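You operate a simulated robot arm through the tools that you are given. There is no shell and no other tool. Be economical: measure what you need, move in short steps, check, and stop when the job is done.

The job below is to be done with a simulated two-armed robot. You get a single attempt, and the scene is never put back.

Task
Fetch the paper ball from the open lid of the grey case and set it on top of the green spool. Then put the green pad on the bench twenty-nine away on the aisle edge of bench twenty-six. Then put one of the white pouches from the open lid of the grey case on the shelf under bench fifty-seven. Then take the beige box with the earliest date from the bench twenty-nine and leave it on the desk sixty-two. Then take the blue brush and leave it in the inside of the middle blue case. Then take the blue wrench on the end of bench twenty-six by the lift table and put it away on the bench fifty-seven. Then fetch the yellow pad and set it on the second red shelf from the bottom. Then push the inner lid of the back blue case shut. The order counts. Set down upright: beige box.

It is judged by the outcome, as a careful person would: the job done as asked, and still so three seconds after it is handed in. It fails if anything else is knocked over, pushed out of place, dropped, spilled or broken. Lids that push on must go on centred and level and be pressed home; caps that screw on are set level and turned clockwise until they are tight.

Robot
Two 7-joint arms with two-finger parallel grippers on one trunk, on a base that drives. Base frame: it is fixed to the floor where the robot stands at the start and does not move with it; the origin is under the middle of the robot, x ahead of it, y to its left, z up. Lengths are in mm, angles in degrees, forces in N, time in s.
The left shoulder is at the start at [50, 158, 1183], the right one opposite. With the tool pointing down near the work surface each hand reaches from about 100 to 520 mm from the robot's upright axis, wherever it stands, measured 20 degrees to its own side. Places, roughly: aisle edge of bench twenty-six (60x17 cm) [4440, -1800, 780]; beige box [1000, 0, 750]; bench fifty-seven [1800, 2400, 800]; blue brush (14x5x6 cm) [4400, -1700, 800]; blue wrench (16x6x3 cm) [3200, -1800, 800]; desk sixty-two [-2700, -2300, 800]; green pad (6x9x3 cm) [600, 0, 800]; green spool (8x8x8 cm) [800, 300, 1100]; inner lid of the back blue case [4500, -1300, 1100]; inside of the middle blue case [3800, -1200, 800]; paper ball (6x5x5 cm) [500, 0, 1100]; second red shelf [2500, -4400, 800]; shelf under bench fifty-seven [1800, 2400, 300]; white pouch [750, 500, 1000]; yellow pad (16x7x4 cm) [-700, -2100, 600]. Payload 3.91 kg a hand.
Tool frame (each hand has its own): the origin (TCP) lies between the finger pads and is the grasp point; the fingertips stand 30 mm ahead of it; z points along the fingers, y is the line along which they close. The gripper opens to 110 mm. The fingers are 20 mm wide and 10 mm thick; the gripper's body (48 by 112 mm) begins 55 mm behind the TCP.
Orientation is that of the tool frame in the base frame, as a unit quaternion [x, y, z, w]. With the fingers straight down and closing along the base's y, the tool's x points along the base's -x, its y along +y and its z along -z.

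Tools
- The arms move only by the tool arm_command. It takes "left_plan", "right_plan" or both (then of equal length, played together; a hand with none holds still); each is a list of rows, each an object (a shift or turn left out is 0, a gripper value left out holds the last) with "dr": the turn, a rotation vector about the base's x, y, z in units of 60 degrees (1.0 is 60 degrees), a list of three; "linear": the shift along the base's x, y, z in units of 300 mm (1.0 is 300 mm), a list of three; "grip": the closure, from 0 (fully open) to 1 (shut). In form: [{"dr": [wx, wy, wz], "linear": [dx, dy, dz], "grip": grip}, ...]. A call has 1 to 12 rows; each row is the pose to reach, as a shift and turn from the pose commanded when the call began. A call with a number of a shift or a turn outside -1 to 1 is refused whole. Rows are played at 5 a second. More than 50 mm and 8.6 degrees between two rows, or a gripper value outside its range, and nothing of the call is played. Where a pose cannot be reached the arm comes as near as it can. A force on the tool above 40 N (or 10 N above the force at the start of the call, whichever is more), or a blocked arm, ends the call early, and 0.2 s more pass. Each finger travels about 153 mm/s and halts on what it meets, pressing with about 42 N; the grip force reading is that of the motor and also rises with nothing between the fingers. The clock runs only during rows and for 0.2 s after the last one: add rows that repeat a pose to give the fingers time. The reply holds the time, the measured pose of the TCP, the force on the tool along the base axes, the opening and the grip force, in the units named above and with some noise, with the torque about the TCP (base axes, N m) and any sound that the robot's microphone picked up.
- Cameras (640 x 400 px; columns grow to the right, rows downward): "scene" is now at [131.9, 6.7, 1360.4]; the picture's right is [0.07, -1.00, 0.00], its down [-0.17, -0.01, -0.98] and it looks along [0.98, 0.07, -0.17] (base axes); focal length 214 px, centre (320, 200). "left" rides on the left gripper at [72, -17, -103] in its tool frame; the picture's right is [0.23, 0.97, 0.00], its down [-0.76, 0.18, -0.62] and it looks along [-0.61, 0.14, 0.78] (tool axes); focal length 222 px, centre (320, 200). "right" rides on the right gripper at [72, 17, -103] in its tool frame; the picture's right is [-0.23, 0.97, 0.00], its down [-0.76, -0.18, -0.62] and it looks along [-0.61, -0.14, 0.78] (tool axes); focal length 222 px, centre (320, 200). There is no depth. A picture from a camera that has moved, and an enlarged one, comes with that camera's place and axes in the base frame and with its lens.
- grab_frame(camera): a new picture of that camera. No time passes.
- slide_trunk(by): slides the trunk up (or, below 0, down) by that many mm; the arms and the scene camera ride with it, the base frame stays. It gives what a move gives, with no picture.
- drive_base(legs): drives the robot by 1 to 6 legs, each [ahead, turn to the left] in mm and degrees, along the robot's own axes; the way and the turn of a leg run together, so that a leg with both is an arc; at most 1500 mm and 180 degrees a leg. The arms and the cameras ride along, it lands a little off, and it stops where it bumps. It gives what a move gives.
- aim_head(pan, tilt): turns the head with the scene camera to pan (to the left, within 80 degrees either way) and tilt (down, from -29 to 69), counted from straight ahead of the robot. It gives what a move gives.
- enlarge(camera, box): a new picture of the part [left, top, right, bottom] of that camera's present view, enlarged. No time passes.
- job_done(): hands the job in; it is judged then, once.

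Go step by step. Nothing tells you exact positions but the pictures and the camera data: compare them with the known pose of the tool, close in by small moves and look again before you grip or let go. The budget is 217 turns and 228 pictures, counting those below and the enlarged ones. Unless the task says otherwise, let go and move clear before handing in, and close with one line.

The tools are called after ">>>" as name(argument=value, ...) on one line, values as JSON. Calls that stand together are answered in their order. arm_command: Moves the arms, as the interface text tells. Its arguments: {"type":"object","properties":{"left_plan":{"type":"array"},"right_plan":{"type":"array"}},"required":[]} The other tools are called the same way: slide_trunk (by) slides the trunk up or down; drive_base (legs) drives the base; aim_head (pan, tilt) turns the head that bears the scene camera; grab_frame (camera) takes a picture; enlarge (camera, box) takes an enlarged picture of a part of a camera's view; job_done () hands the job in.

At the start:

```text
time: 0.0
left_ee_pos: [285.1, 187.8, 1293.2]
left_tool_rot: [0.0, 1.0, 0.0, 0.0]
left_wrist_force: [0.2, -0.1, 0.8]
left_moment: [0.0, 0.01, -0.02]
left_finger_gap: 110.0
left_finger_force: 0.1
right_ee_pos: [328.6, -92.7, 1389.8]
right_tool_rot: [-0.001, 1.0, 0.0, 0.0]
right_wrist_force: [0.1, -0.8, 0.1]
right_moment: [0.0, 0.01, -0.02]
right_finger_gap: 110.1
right_finger_force: 0.1
trunk travel left (down, up): [-425.0, 57.0]
robot x, y, heading: [0.0, -0.2, -0.1]
head pan, tilt: [4.0, 10.0]
```

scene: 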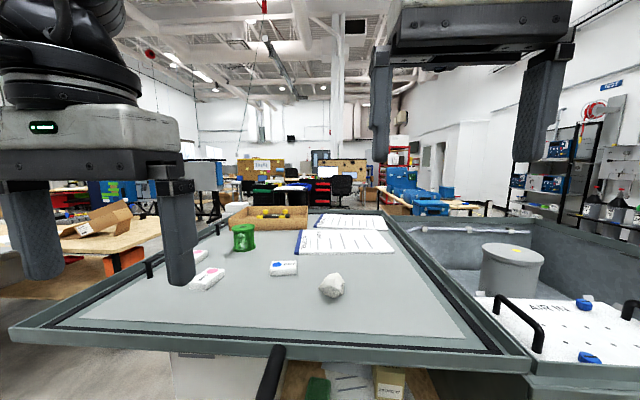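
right: 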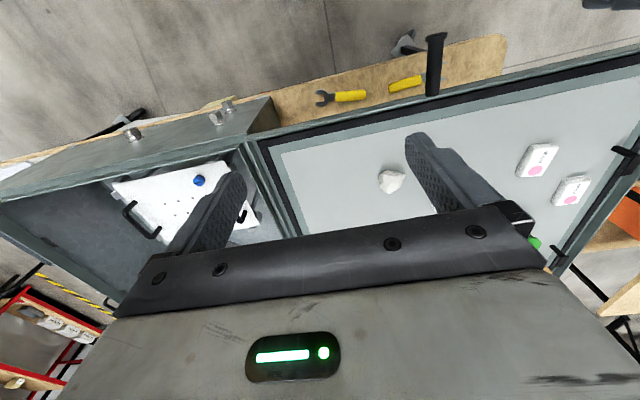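
left: 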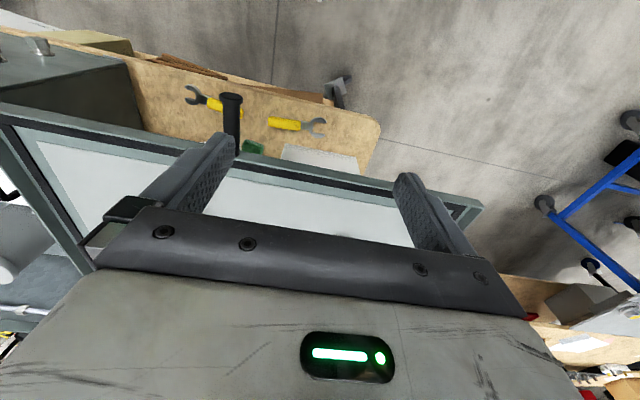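

I see the open grey lid ahead as a tray, with the paper ball, the green spool and the white pouches on it; the green pad and beige boxes are on the bench below. I'll look more closely first.

>>> aim_head(pan=0, tilt=35)

>>> grab_frame(camera="scene")

```text
time: 0.9
left_ee_pos: [284.5, 187.7, 1293.6]
left_tool_rot: [0.0, 1.0, 0.0, 0.0]
left_wrist_force: [0.1, -0.1, 0.8]
left_moment: [0.0, 0.0, 0.03]
left_finger_gap: 109.9
left_finger_force: 0.1
right_ee_pos: [328.8, -92.2, 1390.0]
right_tool_rot: [0.001, 1.0, 0.0, 0.001]
right_wrist_force: [-0.3, 0.0, 0.6]
right_moment: [0.0, -0.02, 0.01]
right_finger_gap: 109.8
right_finger_force: 0.0
trunk travel left (down, up): [-425.0, 57.0]
robot x, y, heading: [-0.6, 0.4, 0.1]
head pan, tilt: [0.0, 35.0]
```

```text
224 pictures are left
camera scene: at [127.2, 0.3, 1320.3], right [0.0, -1.0, 0.0], down [-0.57, 0.0, -0.82], along [0.82, 0.0, -0.57], focal length 214 px, centre (320, 200)
```

scene: 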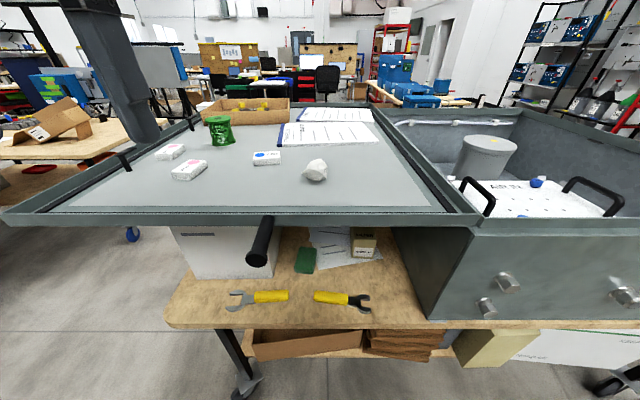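

The ball triangulates to about [540, 11, 1112], the lid surface to about z 1087 and the spool to about [800, 305]. I'll look down to see how much room the base has, and left and right for the surroundings.

>>> aim_head(pan=0, tilt=69)

>>> grab_frame(camera="scene")

>>> aim_head(pan=75, tilt=25)

>>> grab_frame(camera="scene")

>>> aim_head(pan=-75, tilt=20)

>>> grab_frame(camera="scene")

```text
time: 1.9
left_ee_pos: [285.3, 187.9, 1292.9]
left_tool_rot: [0.0, 1.0, 0.0, 0.0]
left_wrist_force: [1.3, 0.5, -0.5]
left_moment: [0.0, -0.01, -0.01]
left_finger_gap: 109.9
left_finger_force: 0.1
right_ee_pos: [328.7, -93.2, 1390.0]
right_tool_rot: [-0.001, 1.0, 0.0, 0.0]
right_wrist_force: [-0.9, -0.7, 0.8]
right_moment: [0.05, 0.0, 0.0]
right_finger_gap: 110.0
right_finger_force: 0.0
trunk travel left (down, up): [-425.0, 57.0]
robot x, y, heading: [1.7, -0.3, -0.0]
head pan, tilt: [0.0, 68.8]
```

```text
223 pictures are left
camera scene: at [95.1, 0.3, 1276.6], right [0.0, -1.0, 0.0], down [-0.93, 0.0, -0.36], along [0.36, 0.0, -0.93], focal length 214 px, centre (320, 200)
```

scene: 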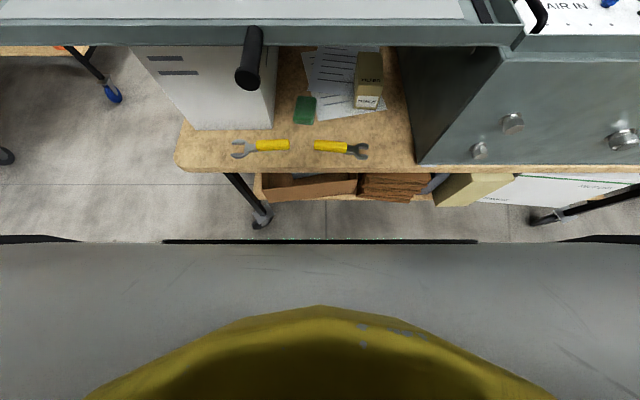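

```text
time: 3.4
left_ee_pos: [284.6, 188.6, 1293.1]
left_tool_rot: [0.001, 1.0, 0.0, 0.0]
left_wrist_force: [-0.1, -0.3, 0.4]
left_moment: [0.04, 0.0, 0.01]
left_finger_gap: 110.0
left_finger_force: 0.1
right_ee_pos: [327.5, -94.1, 1388.3]
right_tool_rot: [0.0, 1.0, 0.0, 0.0]
right_wrist_force: [0.3, 0.7, -1.0]
right_moment: [0.01, -0.05, 0.0]
right_finger_gap: 109.8
right_finger_force: 0.0
trunk travel left (down, up): [-425.0, 57.0]
robot x, y, heading: [-3.4, 0.4, 0.0]
head pan, tilt: [75.0, 25.0]
```

```text
222 pictures are left
camera scene: at [63.0, 89.3, 1336.0], right [0.97, -0.26, 0.0], down [-0.11, -0.41, -0.91], along [0.24, 0.88, -0.42], focal length 214 px, centre (320, 200)
```

scene: 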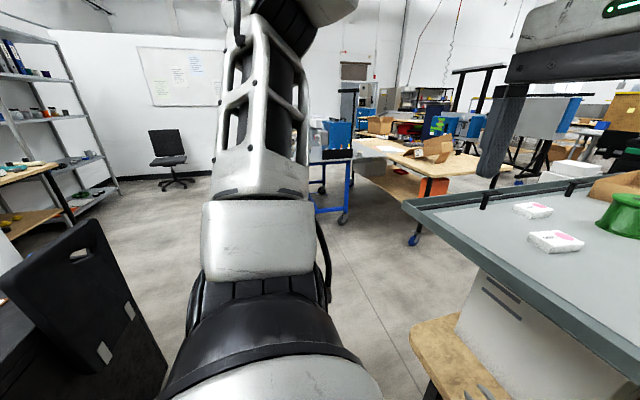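

```text
time: 5.7
left_ee_pos: [284.4, 187.9, 1292.3]
left_tool_rot: [0.001, 1.0, 0.0, 0.0]
left_wrist_force: [1.1, 0.1, -0.3]
left_moment: [-0.01, 0.02, -0.02]
left_finger_gap: 110.0
left_finger_force: 0.0
right_ee_pos: [328.2, -92.6, 1389.0]
right_tool_rot: [-0.001, 1.0, 0.0, -0.001]
right_wrist_force: [0.5, -0.4, -0.2]
right_moment: [0.0, -0.03, 0.0]
right_finger_gap: 109.8
right_finger_force: 0.0
trunk travel left (down, up): [-425.0, 57.0]
robot x, y, heading: [-0.3, 1.0, 0.0]
head pan, tilt: [-75.0, 20.0]
```

```text
221 pictures are left
camera scene: at [63.3, -89.6, 1344.1], right [-0.97, -0.26, 0.0], down [-0.09, 0.33, -0.94], along [0.24, -0.91, -0.34], focal length 214 px, centre (320, 200)
```

scene: 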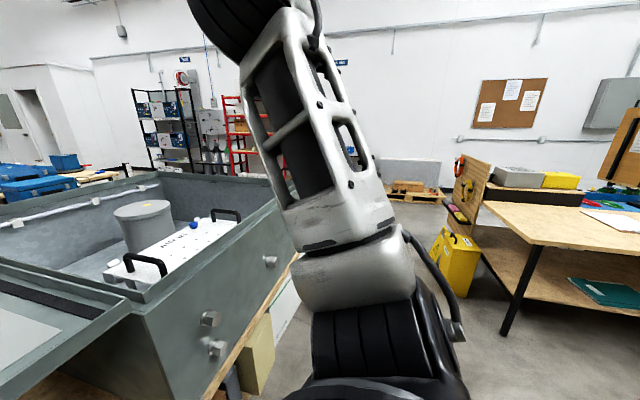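

The base front is about 120 mm short of bench twenty-nine, so I'll close in 60 mm and then bring the left hand over the ball.

>>> drive_base(legs=[[60, 0]])

>>> arm_command(left_plan=[{"linear": [0.1, -0.1, 0]}, {"linear": [0.2, -0.2, 0]}, {"linear": [0.3, -0.3, 0]}, {"linear": [0.4, -0.4, -0.05]}, {"linear": [0.5, -0.5, -0.1]}, {"linear": [0.6, -0.59, -0.2]}, {"linear": [0.66, -0.59, -0.3]}, {"linear": [0.66, -0.59, -0.3]}])

>>> aim_head(pan=0, tilt=30)

>>> grab_frame(camera="left")

>>> grab_frame(camera="scene")

```text
time: 6.7
left_ee_pos: [345.1, 188.8, 1293.5]
left_tool_rot: [0.0, 1.0, 0.0, 0.0]
left_wrist_force: [0.4, -0.1, 0.0]
left_moment: [0.02, 0.0, 0.02]
left_finger_gap: 109.8
left_finger_force: 0.1
right_ee_pos: [387.5, -93.3, 1389.0]
right_tool_rot: [0.0, 1.0, 0.0, 0.0]
right_wrist_force: [1.3, -0.3, -0.3]
right_moment: [-0.01, 0.03, 0.02]
right_finger_gap: 110.1
right_finger_force: 0.1
trunk travel left (down, up): [-425.0, 57.0]
robot x, y, heading: [62.9, 0.8, -0.2]
head pan, tilt: [-75.0, 20.0]
```

```text
refused: row 6 steps farther than a row can; nothing moved
```

```text
time: 8.1
left_ee_pos: [345.0, 189.1, 1293.3]
left_tool_rot: [0.0, 1.0, 0.0, 0.001]
left_wrist_force: [0.3, -0.2, -0.1]
left_moment: [0.0, -0.01, 0.01]
left_finger_gap: 110.0
left_finger_force: 0.1
right_ee_pos: [388.0, -94.1, 1389.5]
right_tool_rot: [0.0, 1.0, 0.0, 0.0]
right_wrist_force: [-0.7, 0.9, -0.3]
right_moment: [0.02, -0.02, 0.0]
right_finger_gap: 109.9
right_finger_force: 0.1
trunk travel left (down, up): [-425.0, 57.0]
robot x, y, heading: [57.1, -5.4, 0.0]
head pan, tilt: [0.0, 30.0]
```

```text
220 pictures are left
camera left: at [271.6, 172.3, 1396.2], right [-0.23, 0.97, 0.0], down [0.76, 0.18, 0.62], along [0.61, 0.14, -0.78], focal length 222 px, centre (320, 200)
```

left: 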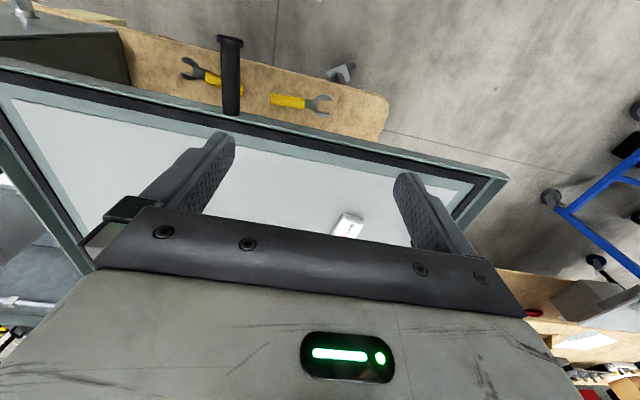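

```text
219 pictures are left
camera scene: at [188.9, 0.3, 1328.1], right [0.0, -1.0, 0.0], down [-0.5, 0.0, -0.87], along [0.87, 0.0, -0.5], focal length 214 px, centre (320, 200)
```

scene: 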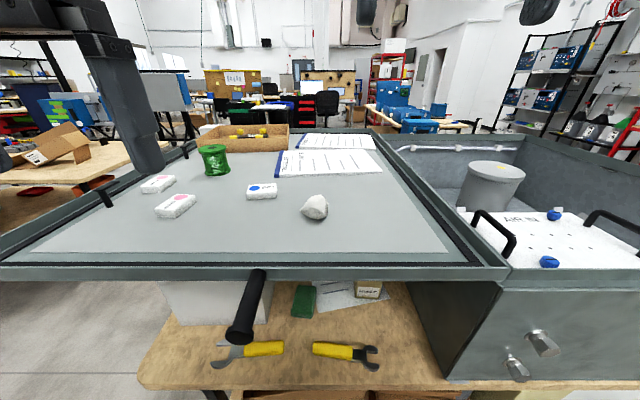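

The step cap is 50 mm in total, so I'll use smaller steps to bring the left hand over the ball at about [538, 10].

>>> arm_command(left_plan=[{"linear": [0.09, -0.085, -0.045]}, {"linear": [0.18, -0.17, -0.09]}, {"linear": [0.27, -0.255, -0.135]}, {"linear": [0.36, -0.34, -0.18]}, {"linear": [0.45, -0.425, -0.225]}, {"linear": [0.54, -0.51, -0.27]}, {"linear": [0.64, -0.593, -0.31]}, {"linear": [0.64, -0.593, -0.31]}])

>>> grab_frame(camera="left")

>>> grab_frame(camera="scene")

```text
time: 9.9
left_ee_pos: [481.6, 119.6, 1153.4]
left_tool_rot: [-0.002, 1.0, -0.001, 0.001]
left_wrist_force: [0.0, -0.6, 0.0]
left_moment: [-0.04, 0.02, -0.02]
left_finger_gap: 110.0
left_finger_force: 0.0
left hand out of reach, approached as far as the arm can: row 3, 4, 5, 6, 7, 8
right_ee_pos: [387.3, -92.7, 1390.7]
right_tool_rot: [0.0, 1.0, 0.0, 0.001]
right_wrist_force: [-0.7, -0.1, -0.1]
right_moment: [0.01, -0.02, 0.01]
right_finger_gap: 109.8
right_finger_force: 0.2
trunk travel left (down, up): [-425.0, 57.0]
robot x, y, heading: [59.7, 3.8, -0.2]
head pan, tilt: [0.0, 30.0]
```

```text
218 pictures are left
camera left: at [409.5, 103.7, 1255.8], right [-0.23, 0.97, 0.0], down [0.76, 0.18, 0.62], along [0.61, 0.14, -0.78], focal length 222 px, centre (320, 200)
```

left: 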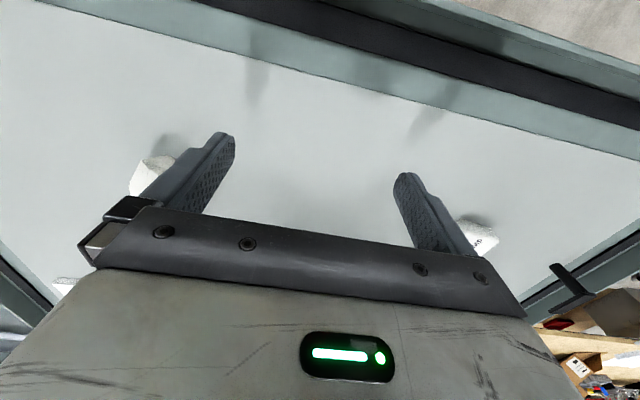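

```text
217 pictures are left
camera scene: at [188.1, 0.4, 1328.2], right [0.0, -1.0, 0.0], down [-0.5, 0.0, -0.87], along [0.87, 0.0, -0.5], focal length 214 px, centre (320, 200)
```

scene: 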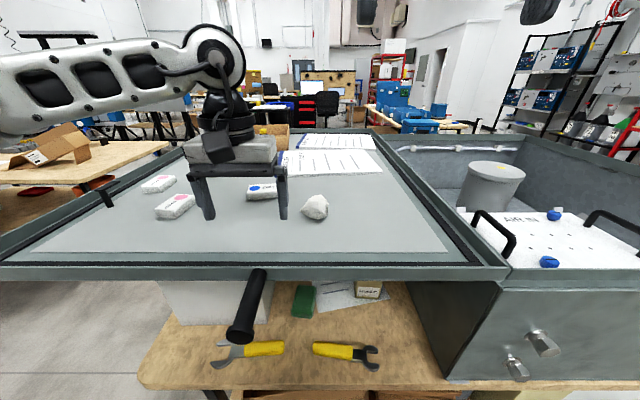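

The left hand's reach favours its own side. I'll lift, raise the trunk and turn the robot right so the ball lies on the hand's favoured bearing.

>>> arm_command(left_plan=[{"linear": [-0.05, 0, 0.13]}, {"linear": [-0.1, 0.05, 0.26]}, {"linear": [-0.1, 0.1, 0.36]}])

>>> slide_trunk(by=56)

>>> drive_base(legs=[[20, -25]])

```text
time: 10.7
left_ee_pos: [452.8, 150.2, 1259.7]
left_tool_rot: [-0.001, 1.0, 0.0, -0.001]
left_wrist_force: [0.5, -0.2, -0.4]
left_moment: [0.0, 0.03, -0.02]
left_finger_gap: 110.1
left_finger_force: 0.0
right_ee_pos: [387.7, -93.2, 1390.6]
right_tool_rot: [0.001, 1.0, 0.0, -0.001]
right_wrist_force: [-0.3, 0.6, 0.1]
right_moment: [0.05, -0.02, 0.0]
right_finger_gap: 110.2
right_finger_force: 0.0
trunk travel left (down, up): [-425.0, 57.0]
robot x, y, heading: [59.3, -0.8, -0.1]
head pan, tilt: [0.0, 30.0]
```

```text
time: 11.7
left_ee_pos: [453.3, 149.8, 1316.4]
left_tool_rot: [0.0, 1.0, 0.0, 0.0]
left_wrist_force: [-0.1, -0.2, 0.0]
left_moment: [-0.02, -0.01, 0.03]
left_finger_gap: 110.1
left_finger_force: 0.1
right_ee_pos: [389.1, -93.5, 1445.8]
right_tool_rot: [0.0, 1.0, 0.0, 0.001]
right_wrist_force: [-0.8, -0.6, -0.4]
right_moment: [-0.01, 0.02, 0.0]
right_finger_gap: 109.8
right_finger_force: 0.0
trunk travel left (down, up): [-481.0, 1.0]
robot x, y, heading: [56.6, 1.1, -0.1]
head pan, tilt: [0.0, 30.0]
```

```text
time: 13.4
left_ee_pos: [498.4, -34.7, 1316.7]
left_tool_rot: [0.216, 0.976, 0.0, 0.0]
left_wrist_force: [0.7, 0.0, -0.4]
left_moment: [0.0, 0.01, 0.0]
left_finger_gap: 109.9
left_finger_force: 0.0
right_ee_pos: [336.7, -227.9, 1446.2]
right_tool_rot: [0.216, 0.976, 0.0, 0.0]
right_wrist_force: [0.8, -0.2, -0.7]
right_moment: [0.0, 0.01, 0.02]
right_finger_gap: 109.7
right_finger_force: 0.1
trunk travel left (down, up): [-481.0, 1.0]
robot x, y, heading: [71.6, -4.7, -24.9]
head pan, tilt: [0.0, 30.0]
```

Now shift over the ball and look.

>>> arm_command(left_plan=[{"linear": [0.07, 0.07, -0.11]}, {"linear": [0.13, 0.15, -0.22]}, {"linear": [0.13, 0.15, -0.36]}, {"linear": [0.13, 0.15, -0.42]}, {"linear": [0.13, 0.15, -0.42]}])

>>> grab_frame(camera="left")

>>> grab_frame(camera="scene")

```text
time: 14.6
left_ee_pos: [537.0, 10.1, 1188.6]
left_tool_rot: [0.215, 0.977, 0.0, 0.0]
left_wrist_force: [-0.1, -0.3, 0.3]
left_moment: [0.03, 0.01, -0.02]
left_finger_gap: 109.9
left_finger_force: 0.0
right_ee_pos: [336.2, -227.0, 1446.6]
right_tool_rot: [0.216, 0.977, 0.0, -0.001]
right_wrist_force: [0.3, 0.7, 0.0]
right_moment: [-0.04, 0.0, 0.01]
right_finger_gap: 110.1
right_finger_force: 0.0
trunk travel left (down, up): [-481.0, 1.0]
robot x, y, heading: [78.8, -0.4, -24.8]
head pan, tilt: [0.0, 30.0]
```

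```text
216 pictures are left
camera left: at [464.3, 26.2, 1292.2], right [0.2, 0.98, 0.0], down [0.77, -0.16, 0.62], along [0.61, -0.13, -0.78], focal length 222 px, centre (320, 200)
```

left: 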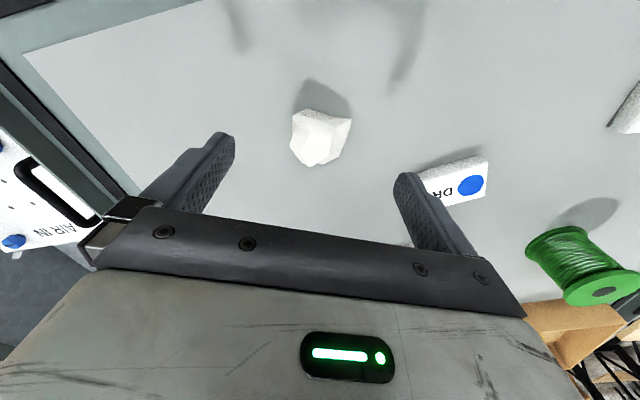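

```text
215 pictures are left
camera scene: at [196.2, -59.0, 1384.1], right [-0.42, -0.91, 0.0], down [-0.45, 0.21, -0.87], along [0.79, -0.36, -0.5], focal length 214 px, centre (320, 200)
```

scene: 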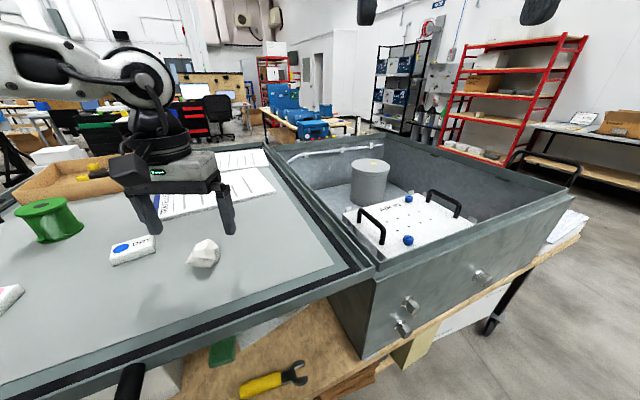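

The ball is centred under the left hand at [538, 10]. I'll descend and grip.

>>> arm_command(left_plan=[{"linear": [0, 0, -0.1], "grip": 0.2}, {"linear": [0, 0, -0.18], "grip": 0.2}, {"linear": [0, 0, -0.22], "grip": 0.2}, {"linear": [0, 0, -0.22], "grip": 0.2}])

>>> grab_frame(camera="left")

>>> enlarge(camera="scene", box=[80, 140, 320, 290])

```text
time: 15.6
left_ee_pos: [536.0, 12.3, 1124.2]
left_tool_rot: [0.216, 0.976, -0.001, 0.0]
left_wrist_force: [0.5, -0.5, -0.6]
left_moment: [-0.02, -0.04, -0.02]
left_finger_gap: 87.9
left_finger_force: 0.1
right_ee_pos: [337.1, -227.0, 1446.1]
right_tool_rot: [0.215, 0.977, 0.0, 0.0]
right_wrist_force: [0.1, 0.0, 0.9]
right_moment: [0.05, 0.0, -0.01]
right_finger_gap: 110.2
right_finger_force: 0.1
trunk travel left (down, up): [-481.0, 1.0]
robot x, y, heading: [80.1, -4.9, -25.0]
head pan, tilt: [0.0, 30.0]
```

```text
214 pictures are left
camera left: at [464.2, 26.6, 1226.0], right [0.2, 0.98, 0.0], down [0.77, -0.16, 0.62], along [0.61, -0.13, -0.78], focal length 222 px, centre (320, 200)
```

left: 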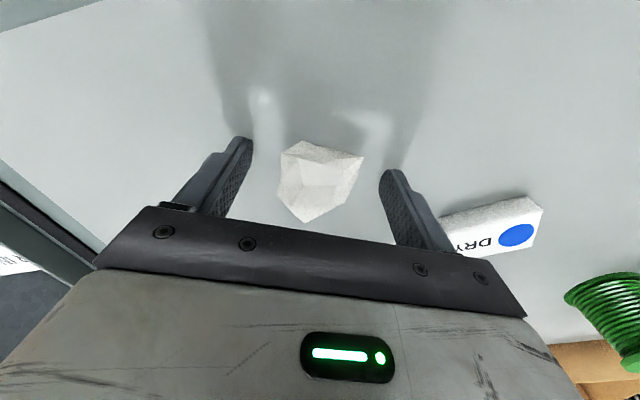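

```text
2.67 times, centred on (200, 215) of scene
camera zoom: at [196.1, -58.9, 1384.1], right [-0.42, -0.91, 0.0], down [-0.45, 0.21, -0.87], along [0.79, -0.36, -0.5], focal length 572 px, centre (640, 160)
```

zoom: 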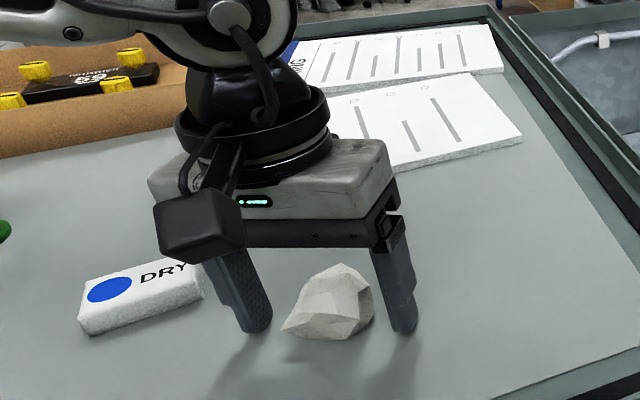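

The fingers straddle the ball, so I'll close on it.

>>> arm_command(left_plan=[{"linear": [0.01, -0.005, 0], "grip": 0.3}, {"linear": [0.01, -0.005, 0], "grip": 1}, {"linear": [0.01, -0.005, 0], "grip": 1}, {"linear": [0.01, -0.005, 0], "grip": 1}, {"linear": [0.01, -0.005, 0.12], "grip": 1}, {"linear": [0.01, -0.005, 0.24], "grip": 1}, {"linear": [0.01, -0.005, 0.36], "grip": 1}])

>>> grab_frame(camera="left")

```text
time: 17.2
left_ee_pos: [540.3, 9.9, 1232.0]
left_tool_rot: [0.216, 0.976, 0.0, 0.0]
left_wrist_force: [0.1, 0.1, 0.3]
left_moment: [0.01, -0.01, -0.03]
left_finger_gap: 42.2
left_finger_force: 41.4
right_ee_pos: [336.5, -228.3, 1446.2]
right_tool_rot: [0.216, 0.976, 0.0, 0.0]
right_wrist_force: [-0.4, -0.4, 0.0]
right_moment: [0.01, -0.01, 0.01]
right_finger_gap: 109.8
right_finger_force: 0.0
trunk travel left (down, up): [-481.0, 1.0]
robot x, y, heading: [78.7, -6.9, -25.2]
head pan, tilt: [0.0, 30.0]
```

```text
212 pictures are left
camera left: at [467.1, 25.2, 1335.8], right [0.2, 0.98, 0.0], down [0.77, -0.16, 0.62], along [0.61, -0.13, -0.78], focal length 222 px, centre (320, 200)
```

left: 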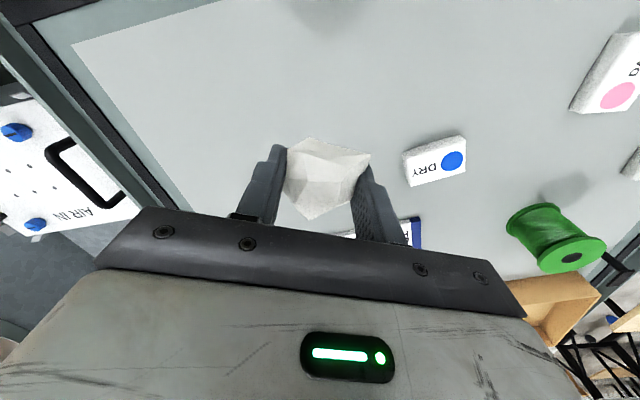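

The ball is held (gap 42 mm). I'll tuck the hand in and drive round to the left end of the bench to face the spool.

>>> arm_command(left_plan=[{"linear": [-0.12, 0.06, 0.06]}, {"linear": [-0.24, 0.12, 0.12]}, {"linear": [-0.36, 0.18, 0.18]}, {"linear": [-0.46, 0.23, 0.22]}])

>>> drive_base(legs=[[-230, 0], [0, 110], [900, 0], [0, -85]])

>>> aim_head(pan=-30, tilt=25)

>>> grab_frame(camera="scene")

```text
time: 18.2
left_ee_pos: [400.5, 79.4, 1298.0]
left_tool_rot: [0.216, 0.976, 0.0, 0.001]
left_wrist_force: [0.3, -0.6, 0.2]
left_moment: [0.01, 0.03, 0.03]
left_finger_gap: 41.8
left_finger_force: 42.1
right_ee_pos: [336.6, -227.6, 1446.1]
right_tool_rot: [0.216, 0.976, 0.001, 0.0]
right_wrist_force: [0.0, 0.4, 0.5]
right_moment: [0.01, 0.01, 0.01]
right_finger_gap: 109.8
right_finger_force: 0.0
trunk travel left (down, up): [-481.0, 1.0]
robot x, y, heading: [81.2, -5.5, -24.8]
head pan, tilt: [0.0, 30.0]
```

```text
time: 32.5
left_ee_pos: [191.9, 1209.5, 1298.8]
left_tool_rot: [-0.009, 1.0, 0.0, 0.0]
left_wrist_force: [0.2, 0.1, -0.4]
left_moment: [-0.01, 0.02, 0.02]
left_finger_gap: 40.1
left_finger_force: 42.0
right_ee_pos: [267.9, 905.7, 1445.8]
right_tool_rot: [-0.01, 1.0, 0.0, 0.0]
right_wrist_force: [0.3, 0.1, -0.7]
right_moment: [-0.04, 0.0, -0.01]
right_finger_gap: 110.1
right_finger_force: 0.0
trunk travel left (down, up): [-481.0, 1.0]
robot x, y, heading: [-61.3, 993.9, 1.1]
head pan, tilt: [0.0, 30.0]
```

```text
time: 33.5
left_ee_pos: [191.8, 1209.8, 1299.1]
left_tool_rot: [-0.01, 1.0, 0.0, -0.001]
left_wrist_force: [-0.1, 0.3, -0.2]
left_moment: [-0.03, -0.03, 0.02]
left_finger_gap: 39.6
left_finger_force: 42.1
right_ee_pos: [267.4, 905.8, 1445.3]
right_tool_rot: [-0.009, 1.0, 0.0, 0.0]
right_wrist_force: [-0.6, -0.4, 0.4]
right_moment: [-0.01, 0.01, 0.02]
right_finger_gap: 109.9
right_finger_force: 0.0
trunk travel left (down, up): [-481.0, 1.0]
robot x, y, heading: [-62.7, 994.3, 1.5]
head pan, tilt: [-30.0, 25.0]
```

```text
211 pictures are left
camera scene: at [57.7, 949.8, 1392.0], right [-0.48, -0.88, 0.0], down [-0.37, 0.2, -0.91], along [0.79, -0.44, -0.42], focal length 214 px, centre (320, 200)
```

scene: 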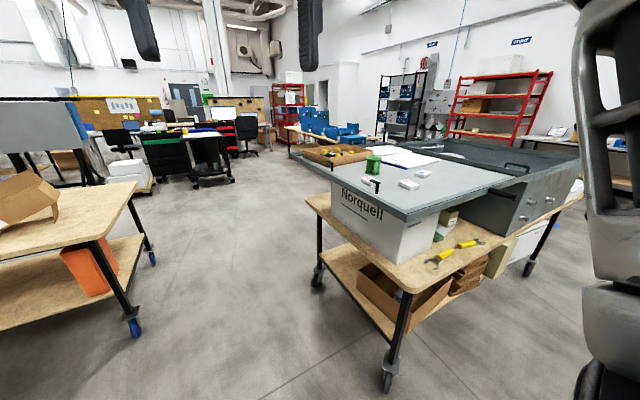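

The way ahead is clear. I'll drive alongside the left end, turn to face it and look.

>>> drive_base(legs=[[700, 0], [0, -91.5], [200, 0]])

>>> aim_head(pan=0, tilt=35)

>>> grab_frame(camera="scene")

>>> grab_frame(camera="left")

```text
time: 42.4
left_ee_pos: [843.7, 543.8, 1298.1]
left_tool_rot: [0.71, 0.704, -0.001, 0.0]
left_wrist_force: [0.2, -0.3, -0.9]
left_moment: [0.02, 0.01, -0.01]
left_finger_gap: 39.4
left_finger_force: 42.2
right_ee_pos: [538.8, 474.0, 1445.6]
right_tool_rot: [0.71, 0.704, -0.001, 0.0]
right_wrist_force: [0.6, -0.5, -0.9]
right_moment: [0.04, -0.01, 0.02]
right_finger_gap: 110.0
right_finger_force: 0.1
trunk travel left (down, up): [-481.0, 1.0]
robot x, y, heading: [635.1, 801.8, -90.4]
head pan, tilt: [-30.0, 25.0]
```

```text
time: 43.3
left_ee_pos: [843.5, 544.2, 1298.3]
left_tool_rot: [0.71, 0.704, -0.001, 0.001]
left_wrist_force: [0.0, -0.2, -0.5]
left_moment: [0.0, 0.05, 0.02]
left_finger_gap: 39.0
left_finger_force: 42.0
right_ee_pos: [539.0, 476.3, 1445.8]
right_tool_rot: [0.711, 0.704, 0.0, 0.001]
right_wrist_force: [0.2, -0.1, -0.1]
right_moment: [0.01, 0.01, 0.0]
right_finger_gap: 109.9
right_finger_force: 0.0
trunk travel left (down, up): [-481.0, 1.0]
robot x, y, heading: [635.2, 805.8, -90.5]
head pan, tilt: [0.0, 35.0]
```

```text
210 pictures are left
camera scene: at [632.6, 675.4, 1376.3], right [-1.0, 0.01, 0.0], down [0.01, 0.57, -0.82], along [-0.01, -0.82, -0.57], focal length 214 px, centre (320, 200)
```

scene: 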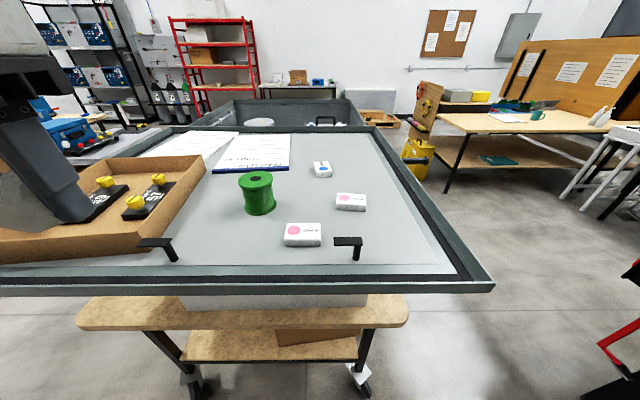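

```text
209 pictures are left
camera left: at [827.7, 617.0, 1401.3], right [0.98, 0.22, 0.0], down [0.17, -0.76, 0.62], along [0.14, -0.61, -0.78], focal length 222 px, centre (320, 200)
```

left: 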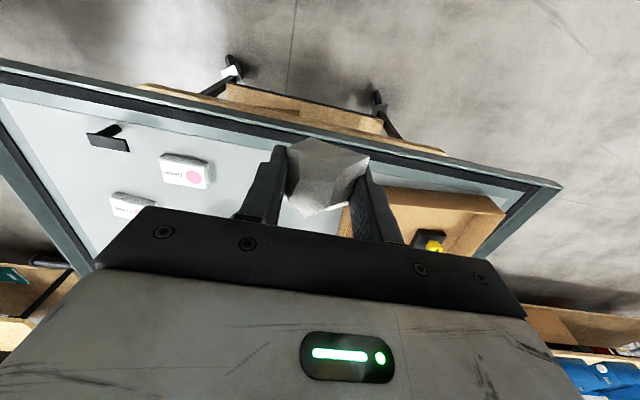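

The spool is at about [763, 288] with its top at about z 1163. I'll drive 90 mm closer and bring the ball over it.

>>> drive_base(legs=[[90, 0]])

>>> arm_command(left_plan=[{"linear": [-0.06, -0.13, 0]}, {"linear": [-0.12, -0.26, 0]}, {"linear": [-0.18, -0.4, 0]}, {"linear": [-0.25, -0.53, 0]}, {"linear": [-0.267, -0.553, -0.1]}, {"linear": [-0.267, -0.553, -0.18]}, {"linear": [-0.267, -0.553, -0.18]}])

>>> grab_frame(camera="scene")

>>> grab_frame(camera="left")

```text
time: 44.4
left_ee_pos: [843.3, 455.6, 1297.6]
left_tool_rot: [0.71, 0.704, 0.0, 0.0]
left_wrist_force: [-0.4, -0.2, -0.2]
left_moment: [0.0, 0.02, -0.01]
left_finger_gap: 39.4
left_finger_force: 42.3
right_ee_pos: [537.7, 386.0, 1445.7]
right_tool_rot: [0.71, 0.704, 0.0, 0.0]
right_wrist_force: [0.4, -0.5, -0.6]
right_moment: [0.0, 0.0, 0.01]
right_finger_gap: 110.1
right_finger_force: 0.1
trunk travel left (down, up): [-481.0, 1.0]
robot x, y, heading: [632.7, 715.6, -90.7]
head pan, tilt: [0.0, 35.0]
```

```text
time: 46.0
left_ee_pos: [763.1, 289.0, 1243.3]
left_tool_rot: [0.709, 0.705, 0.0, 0.001]
left_wrist_force: [-0.7, -0.3, 0.8]
left_moment: [0.05, 0.01, 0.02]
left_finger_gap: 39.2
left_finger_force: 42.0
left hand out of reach, approached as far as the arm can: row 4, 5
right_ee_pos: [538.5, 386.9, 1446.6]
right_tool_rot: [0.71, 0.704, 0.0, 0.0]
right_wrist_force: [-0.2, 0.4, -0.1]
right_moment: [0.0, -0.04, 0.0]
right_finger_gap: 110.0
right_finger_force: 0.1
trunk travel left (down, up): [-481.0, 1.0]
robot x, y, heading: [637.3, 713.1, -90.4]
head pan, tilt: [0.0, 35.0]
```

```text
208 pictures are left
camera scene: at [632.2, 586.9, 1376.2], right [-1.0, 0.01, 0.0], down [0.0, 0.57, -0.82], along [-0.01, -0.82, -0.57], focal length 214 px, centre (320, 200)
```

scene: 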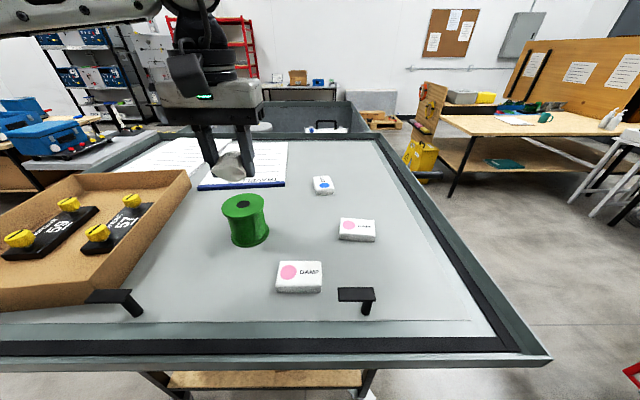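

```text
207 pictures are left
camera left: at [747.6, 362.7, 1346.4], right [0.98, 0.22, 0.0], down [0.17, -0.76, 0.62], along [0.14, -0.61, -0.78], focal length 222 px, centre (320, 200)
```

left: 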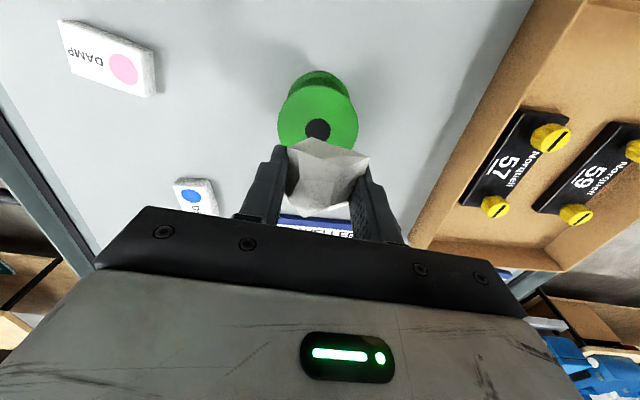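

The spool top is centred at about [760, 292], almost directly under the ball. I'll lower in steps.

>>> arm_command(left_plan=[{"linear": [-0.013, 0.01, -0.05]}, {"linear": [-0.013, 0.01, -0.11]}, {"linear": [-0.013, 0.01, -0.11]}])

>>> enlarge(camera="scene", box=[160, 120, 320, 260])

>>> grab_frame(camera="left")

```text
time: 46.8
left_ee_pos: [758.7, 292.2, 1210.9]
left_tool_rot: [0.71, 0.704, -0.001, 0.0]
left_wrist_force: [-0.4, 0.1, 0.3]
left_moment: [-0.01, 0.03, 0.0]
left_finger_gap: 39.4
left_finger_force: 42.6
right_ee_pos: [538.0, 387.7, 1446.8]
right_tool_rot: [0.71, 0.704, 0.0, -0.001]
right_wrist_force: [-0.3, -0.4, 1.3]
right_moment: [-0.04, 0.0, 0.01]
right_finger_gap: 110.1
right_finger_force: 0.0
trunk travel left (down, up): [-481.0, 1.0]
robot x, y, heading: [631.7, 714.1, -90.4]
head pan, tilt: [0.0, 35.0]
```

```text
2.86 times, centred on (240, 190) of scene
camera zoom: at [632.0, 587.1, 1376.3], right [-1.0, 0.01, 0.0], down [0.0, 0.57, -0.82], along [-0.01, -0.82, -0.57], focal length 613 px, centre (549, 229)
```

zoom: 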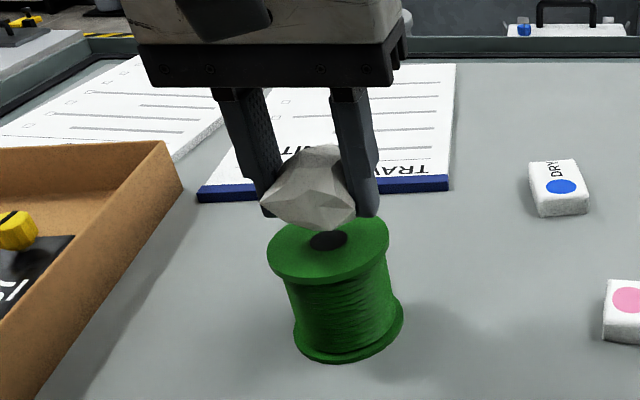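

```text
205 pictures are left
camera left: at [743.2, 365.6, 1314.2], right [0.98, 0.22, 0.0], down [0.17, -0.76, 0.62], along [0.14, -0.61, -0.78], focal length 222 px, centre (320, 200)
```

left: 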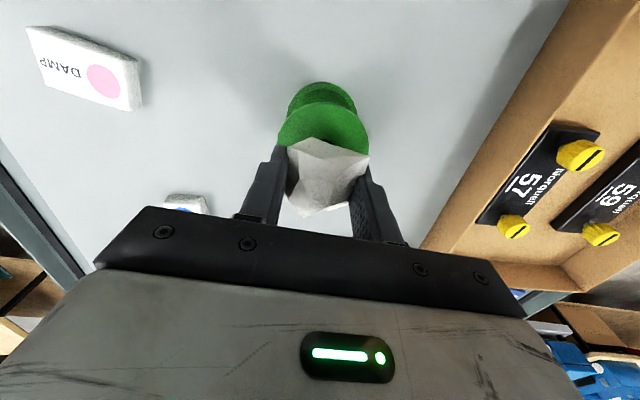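

The ball hovers about 9 mm above the spool top, centred over the hole. I'll lower it to contact.

>>> arm_command(left_plan=[{"linear": [0, 0, -0.015]}, {"linear": [0, 0, -0.03]}, {"linear": [0, 0, -0.03]}])

>>> enlarge(camera="scene", box=[190, 140, 300, 240])

```text
time: 47.6
left_ee_pos: [759.9, 293.2, 1202.7]
left_tool_rot: [0.71, 0.704, 0.0, 0.001]
left_wrist_force: [-0.4, -0.3, 0.5]
left_moment: [0.04, -0.02, 0.0]
left_finger_gap: 39.2
left_finger_force: 41.9
right_ee_pos: [538.3, 386.4, 1445.4]
right_tool_rot: [0.71, 0.704, 0.0, 0.001]
right_wrist_force: [-0.6, 0.5, -0.1]
right_moment: [-0.01, 0.03, 0.03]
right_finger_gap: 110.2
right_finger_force: 0.0
trunk travel left (down, up): [-481.0, 1.0]
robot x, y, heading: [632.7, 713.7, -90.2]
head pan, tilt: [0.0, 35.0]
```

```text
4.00 times, centred on (245, 190) of scene
camera zoom: at [632.0, 587.1, 1376.3], right [-1.0, 0.01, 0.0], down [0.0, 0.57, -0.82], along [-0.01, -0.82, -0.57], focal length 858 px, centre (620, 240)
```

zoom: 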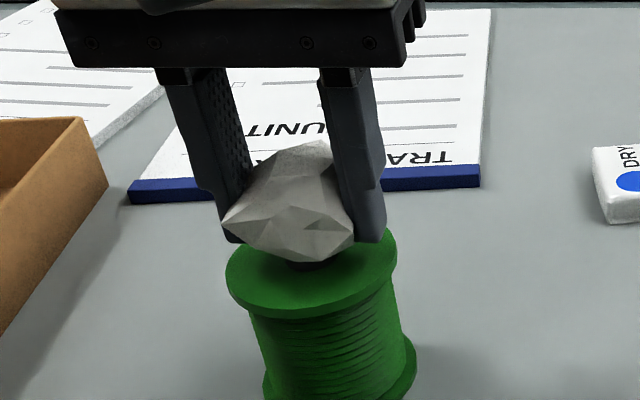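

Almost there, with no contact yet. I'll lower another 4 mm and check the force.

>>> arm_command(left_plan=[{"linear": [0, 0, -0.007]}, {"linear": [0, 0, -0.013]}, {"linear": [0, 0, -0.013]}])

>>> enlarge(camera="scene", box=[190, 140, 300, 240])

```text
time: 48.4
left_ee_pos: [760.0, 292.4, 1198.7]
left_tool_rot: [0.711, 0.703, -0.001, 0.001]
left_wrist_force: [-0.8, -0.7, -0.2]
left_moment: [0.01, -0.02, 0.01]
left_finger_gap: 39.3
left_finger_force: 41.8
right_ee_pos: [538.6, 386.1, 1447.3]
right_tool_rot: [0.71, 0.704, 0.0, 0.0]
right_wrist_force: [-0.2, -0.4, -0.2]
right_moment: [0.0, 0.0, 0.0]
right_finger_gap: 110.0
right_finger_force: 0.1
trunk travel left (down, up): [-481.0, 1.0]
robot x, y, heading: [633.0, 715.5, -90.3]
head pan, tilt: [0.0, 35.0]
```

```text
4.00 times, centred on (245, 190) of scene
camera zoom: at [632.0, 587.0, 1376.3], right [-1.0, 0.01, 0.0], down [0.0, 0.57, -0.82], along [-0.01, -0.82, -0.57], focal length 858 px, centre (620, 240)
```

zoom: 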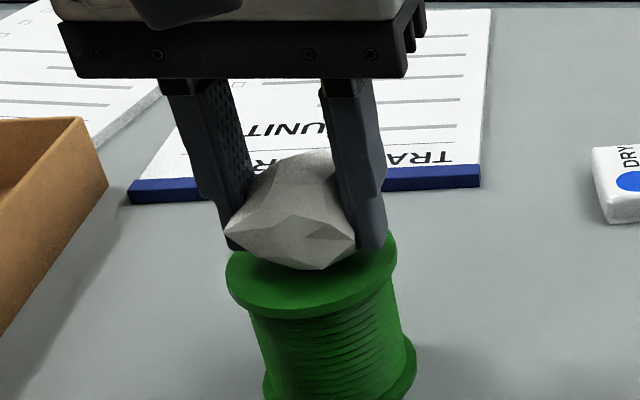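

The ball pivoted slightly between the fingers, which suggests it is touching the spool. I'll open slowly.

>>> arm_command(left_plan=[{"linear": [0, 0, -0.004], "grip": 0.6}, {"linear": [0, 0, -0.004], "grip": 0.55}, {"linear": [0, 0, -0.004], "grip": 0.5}, {"linear": [0, 0, -0.004], "grip": 0.4}, {"linear": [0, 0, -0.004], "grip": 0.3}])

>>> enlarge(camera="scene", box=[190, 140, 300, 240])

```text
time: 49.6
left_ee_pos: [759.2, 293.1, 1197.3]
left_tool_rot: [0.71, 0.704, 0.0, 0.001]
left_wrist_force: [0.4, -0.3, 0.1]
left_moment: [0.01, 0.0, 0.01]
left_finger_gap: 77.0
left_finger_force: 0.1
right_ee_pos: [538.0, 387.8, 1446.4]
right_tool_rot: [0.71, 0.704, 0.0, 0.0]
right_wrist_force: [-0.2, -0.2, 0.0]
right_moment: [0.01, 0.03, -0.01]
right_finger_gap: 110.0
right_finger_force: 0.0
trunk travel left (down, up): [-481.0, 1.0]
robot x, y, heading: [636.2, 714.3, -90.4]
head pan, tilt: [0.0, 35.0]
```

```text
4.00 times, centred on (245, 190) of scene
camera zoom: at [632.0, 587.1, 1376.3], right [-1.0, 0.01, 0.0], down [0.0, 0.57, -0.82], along [-0.01, -0.82, -0.57], focal length 858 px, centre (620, 240)
```

zoom: 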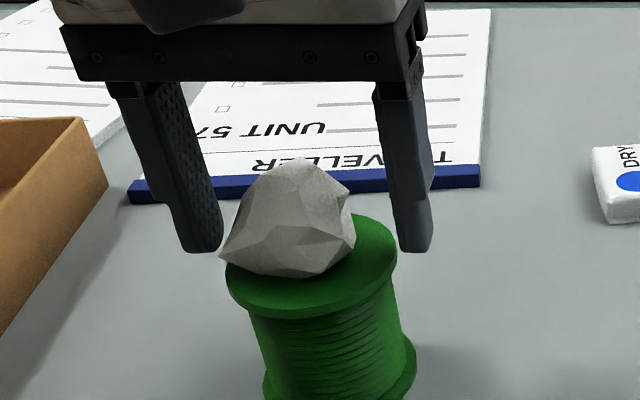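

The ball sits on the spool. I'll lift clear, tuck the arm and drive back round to the front of bench twenty-nine for the green pad.

>>> arm_command(left_plan=[{"linear": [0, 0, 0.05], "grip": 0.0}, {"linear": [0, 0, 0.2]}, {"linear": [0, 0, 0.35]}, {"linear": [0.05, 0.12, 0.38]}, {"linear": [0.1, 0.25, 0.38]}, {"linear": [0.15, 0.38, 0.38]}, {"linear": [0.2, 0.5, 0.38]}])

>>> grab_frame(camera="scene")

>>> drive_base(legs=[[-200, 0], [0, -90], [720, 0], [0, 90], [950, 0], [0, 90]])

>>> aim_head(pan=0, tilt=45)

>>> grab_frame(camera="scene")

```text
time: 51.2
left_ee_pos: [819.3, 444.9, 1311.2]
left_tool_rot: [0.709, 0.705, -0.001, 0.0]
left_wrist_force: [0.2, 0.0, 0.6]
left_moment: [-0.05, -0.01, 0.02]
left_finger_gap: 109.8
left_finger_force: 0.1
left hand out of reach, approached as far as the arm can: row 2, 3
right_ee_pos: [538.5, 388.9, 1446.3]
right_tool_rot: [0.711, 0.704, 0.0, 0.001]
right_wrist_force: [0.9, -0.3, -0.1]
right_moment: [-0.01, 0.0, 0.02]
right_finger_gap: 110.4
right_finger_force: 0.0
trunk travel left (down, up): [-481.0, 1.0]
robot x, y, heading: [635.8, 710.6, -90.9]
head pan, tilt: [0.0, 35.0]
```

```text
201 pictures are left
camera scene: at [632.7, 588.0, 1376.4], right [-1.0, 0.01, 0.0], down [0.0, 0.57, -0.82], along [-0.01, -0.82, -0.57], focal length 214 px, centre (320, 200)
```

scene: 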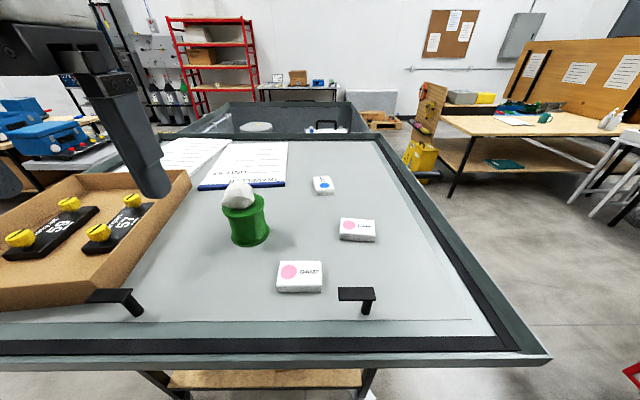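

```text
time: 72.4
left_ee_pos: [171.9, 169.7, 1311.7]
left_tool_rot: [0.013, 1.0, 0.0, 0.001]
left_wrist_force: [0.5, -0.2, 0.0]
left_moment: [-0.02, 0.02, 0.01]
left_finger_gap: 110.3
left_finger_force: 0.0
right_ee_pos: [224.7, -112.3, 1445.7]
right_tool_rot: [0.012, 1.0, 0.001, 0.0]
right_wrist_force: [-0.4, 0.1, 0.0]
right_moment: [0.0, 0.0, -0.01]
right_finger_gap: 109.7
right_finger_force: 0.1
trunk travel left (down, up): [-481.0, 1.0]
robot x, y, heading: [-105.6, -12.5, -1.5]
head pan, tilt: [0.0, 35.0]
```

```text
time: 73.2
left_ee_pos: [172.6, 169.8, 1311.7]
left_tool_rot: [0.011, 1.0, 0.0, 0.001]
left_wrist_force: [0.1, -0.1, -0.6]
left_moment: [0.01, -0.01, -0.01]
left_finger_gap: 110.4
left_finger_force: 0.0
right_ee_pos: [224.1, -111.5, 1445.8]
right_tool_rot: [0.011, 1.0, -0.001, 0.001]
right_wrist_force: [0.5, 0.8, -0.9]
right_moment: [-0.01, -0.02, 0.01]
right_finger_gap: 109.9
right_finger_force: 0.0
trunk travel left (down, up): [-481.0, 1.0]
robot x, y, heading: [-99.9, -9.9, -1.3]
head pan, tilt: [0.0, 45.0]
```

```text
200 pictures are left
camera scene: at [17.8, -13.3, 1361.5], right [-0.02, -1.0, 0.0], down [-0.71, 0.02, -0.71], along [0.71, -0.02, -0.71], focal length 214 px, centre (320, 200)
```

scene: 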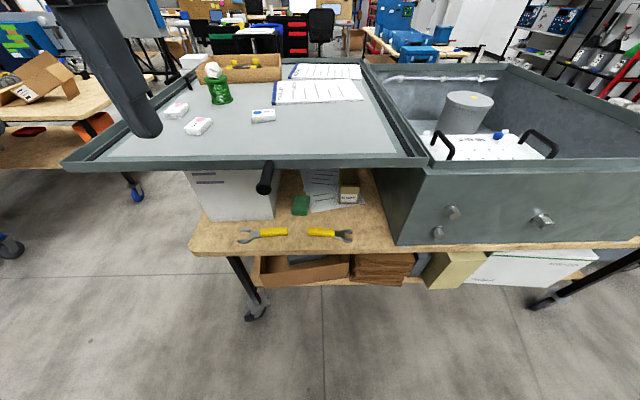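

I'll lower the trunk to look and reach under the lid.

>>> slide_trunk(by=-400)

>>> aim_head(pan=0, tilt=20)

>>> grab_frame(camera="scene")

```text
time: 77.0
left_ee_pos: [172.2, 169.2, 910.5]
left_tool_rot: [0.012, 1.0, 0.001, 0.002]
left_wrist_force: [-0.6, -0.2, 0.4]
left_moment: [-0.01, 0.02, 0.03]
left_finger_gap: 110.2
left_finger_force: 0.0
right_ee_pos: [224.3, -111.6, 1046.4]
right_tool_rot: [0.012, 1.0, 0.0, 0.0]
right_wrist_force: [-0.2, -0.2, -1.4]
right_moment: [0.01, -0.01, 0.0]
right_finger_gap: 109.9
right_finger_force: 0.1
trunk travel left (down, up): [-81.0, 401.0]
robot x, y, heading: [-99.1, -11.7, -1.4]
head pan, tilt: [0.0, 45.0]
```

```text
time: 77.9
left_ee_pos: [173.0, 169.0, 911.3]
left_tool_rot: [0.012, 1.0, 0.0, 0.001]
left_wrist_force: [-0.2, -0.2, -0.4]
left_moment: [-0.01, 0.0, -0.02]
left_finger_gap: 109.9
left_finger_force: 0.0
right_ee_pos: [224.4, -112.2, 1046.5]
right_tool_rot: [0.012, 1.0, -0.001, 0.001]
right_wrist_force: [-0.4, 0.0, 0.1]
right_moment: [0.02, -0.04, -0.01]
right_finger_gap: 110.0
right_finger_force: 0.0
trunk travel left (down, up): [-81.0, 401.0]
robot x, y, heading: [-101.9, -6.2, -1.4]
head pan, tilt: [0.0, 20.0]
```

```text
199 pictures are left
camera scene: at [29.6, -13.6, 1000.0], right [-0.02, -1.0, 0.0], down [-0.34, 0.01, -0.94], along [0.94, -0.02, -0.34], focal length 214 px, centre (320, 200)
```

scene: 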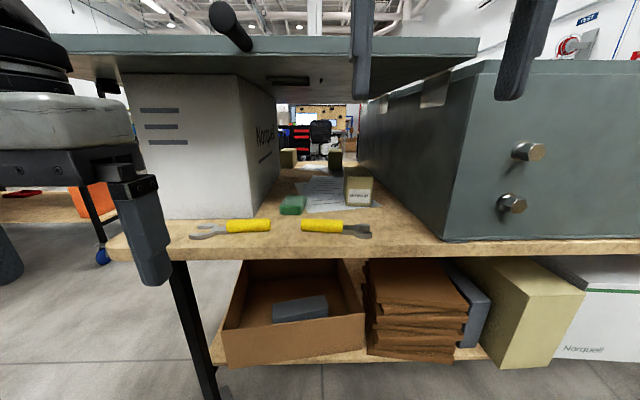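

Under the lid I see the green pad at about [555, 45, 797] and three beige boxes. I'll zoom in on the pad and the dates.

>>> enlarge(camera="scene", box=[260, 140, 390, 240])

>>> enlarge(camera="scene", box=[270, 145, 350, 180])

```text
4.00 times, centred on (325, 190) of scene
camera zoom: at [29.6, -13.6, 1000.0], right [-0.02, -1.0, 0.0], down [-0.34, 0.01, -0.94], along [0.94, -0.02, -0.34], focal length 858 px, centre (300, 240)
```

zoom: 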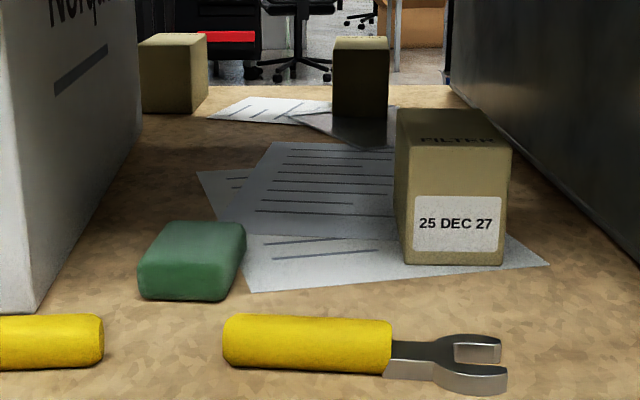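

```text
8.00 times, centred on (310, 162) of scene
camera zoom: at [29.6, -13.6, 1000.0], right [-0.02, -1.0, 0.0], down [-0.34, 0.01, -0.94], along [0.94, -0.02, -0.34], focal length 1716 px, centre (400, 500)
```

zoom: 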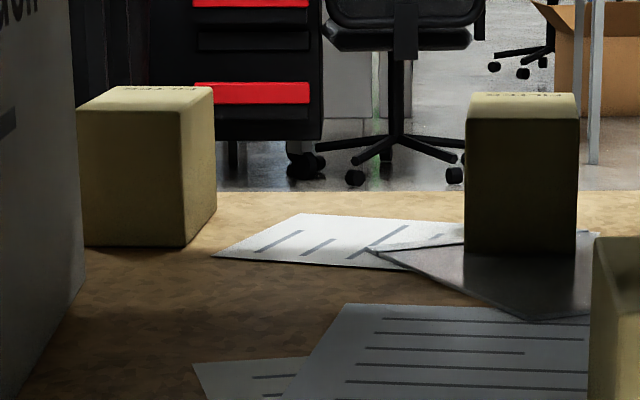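

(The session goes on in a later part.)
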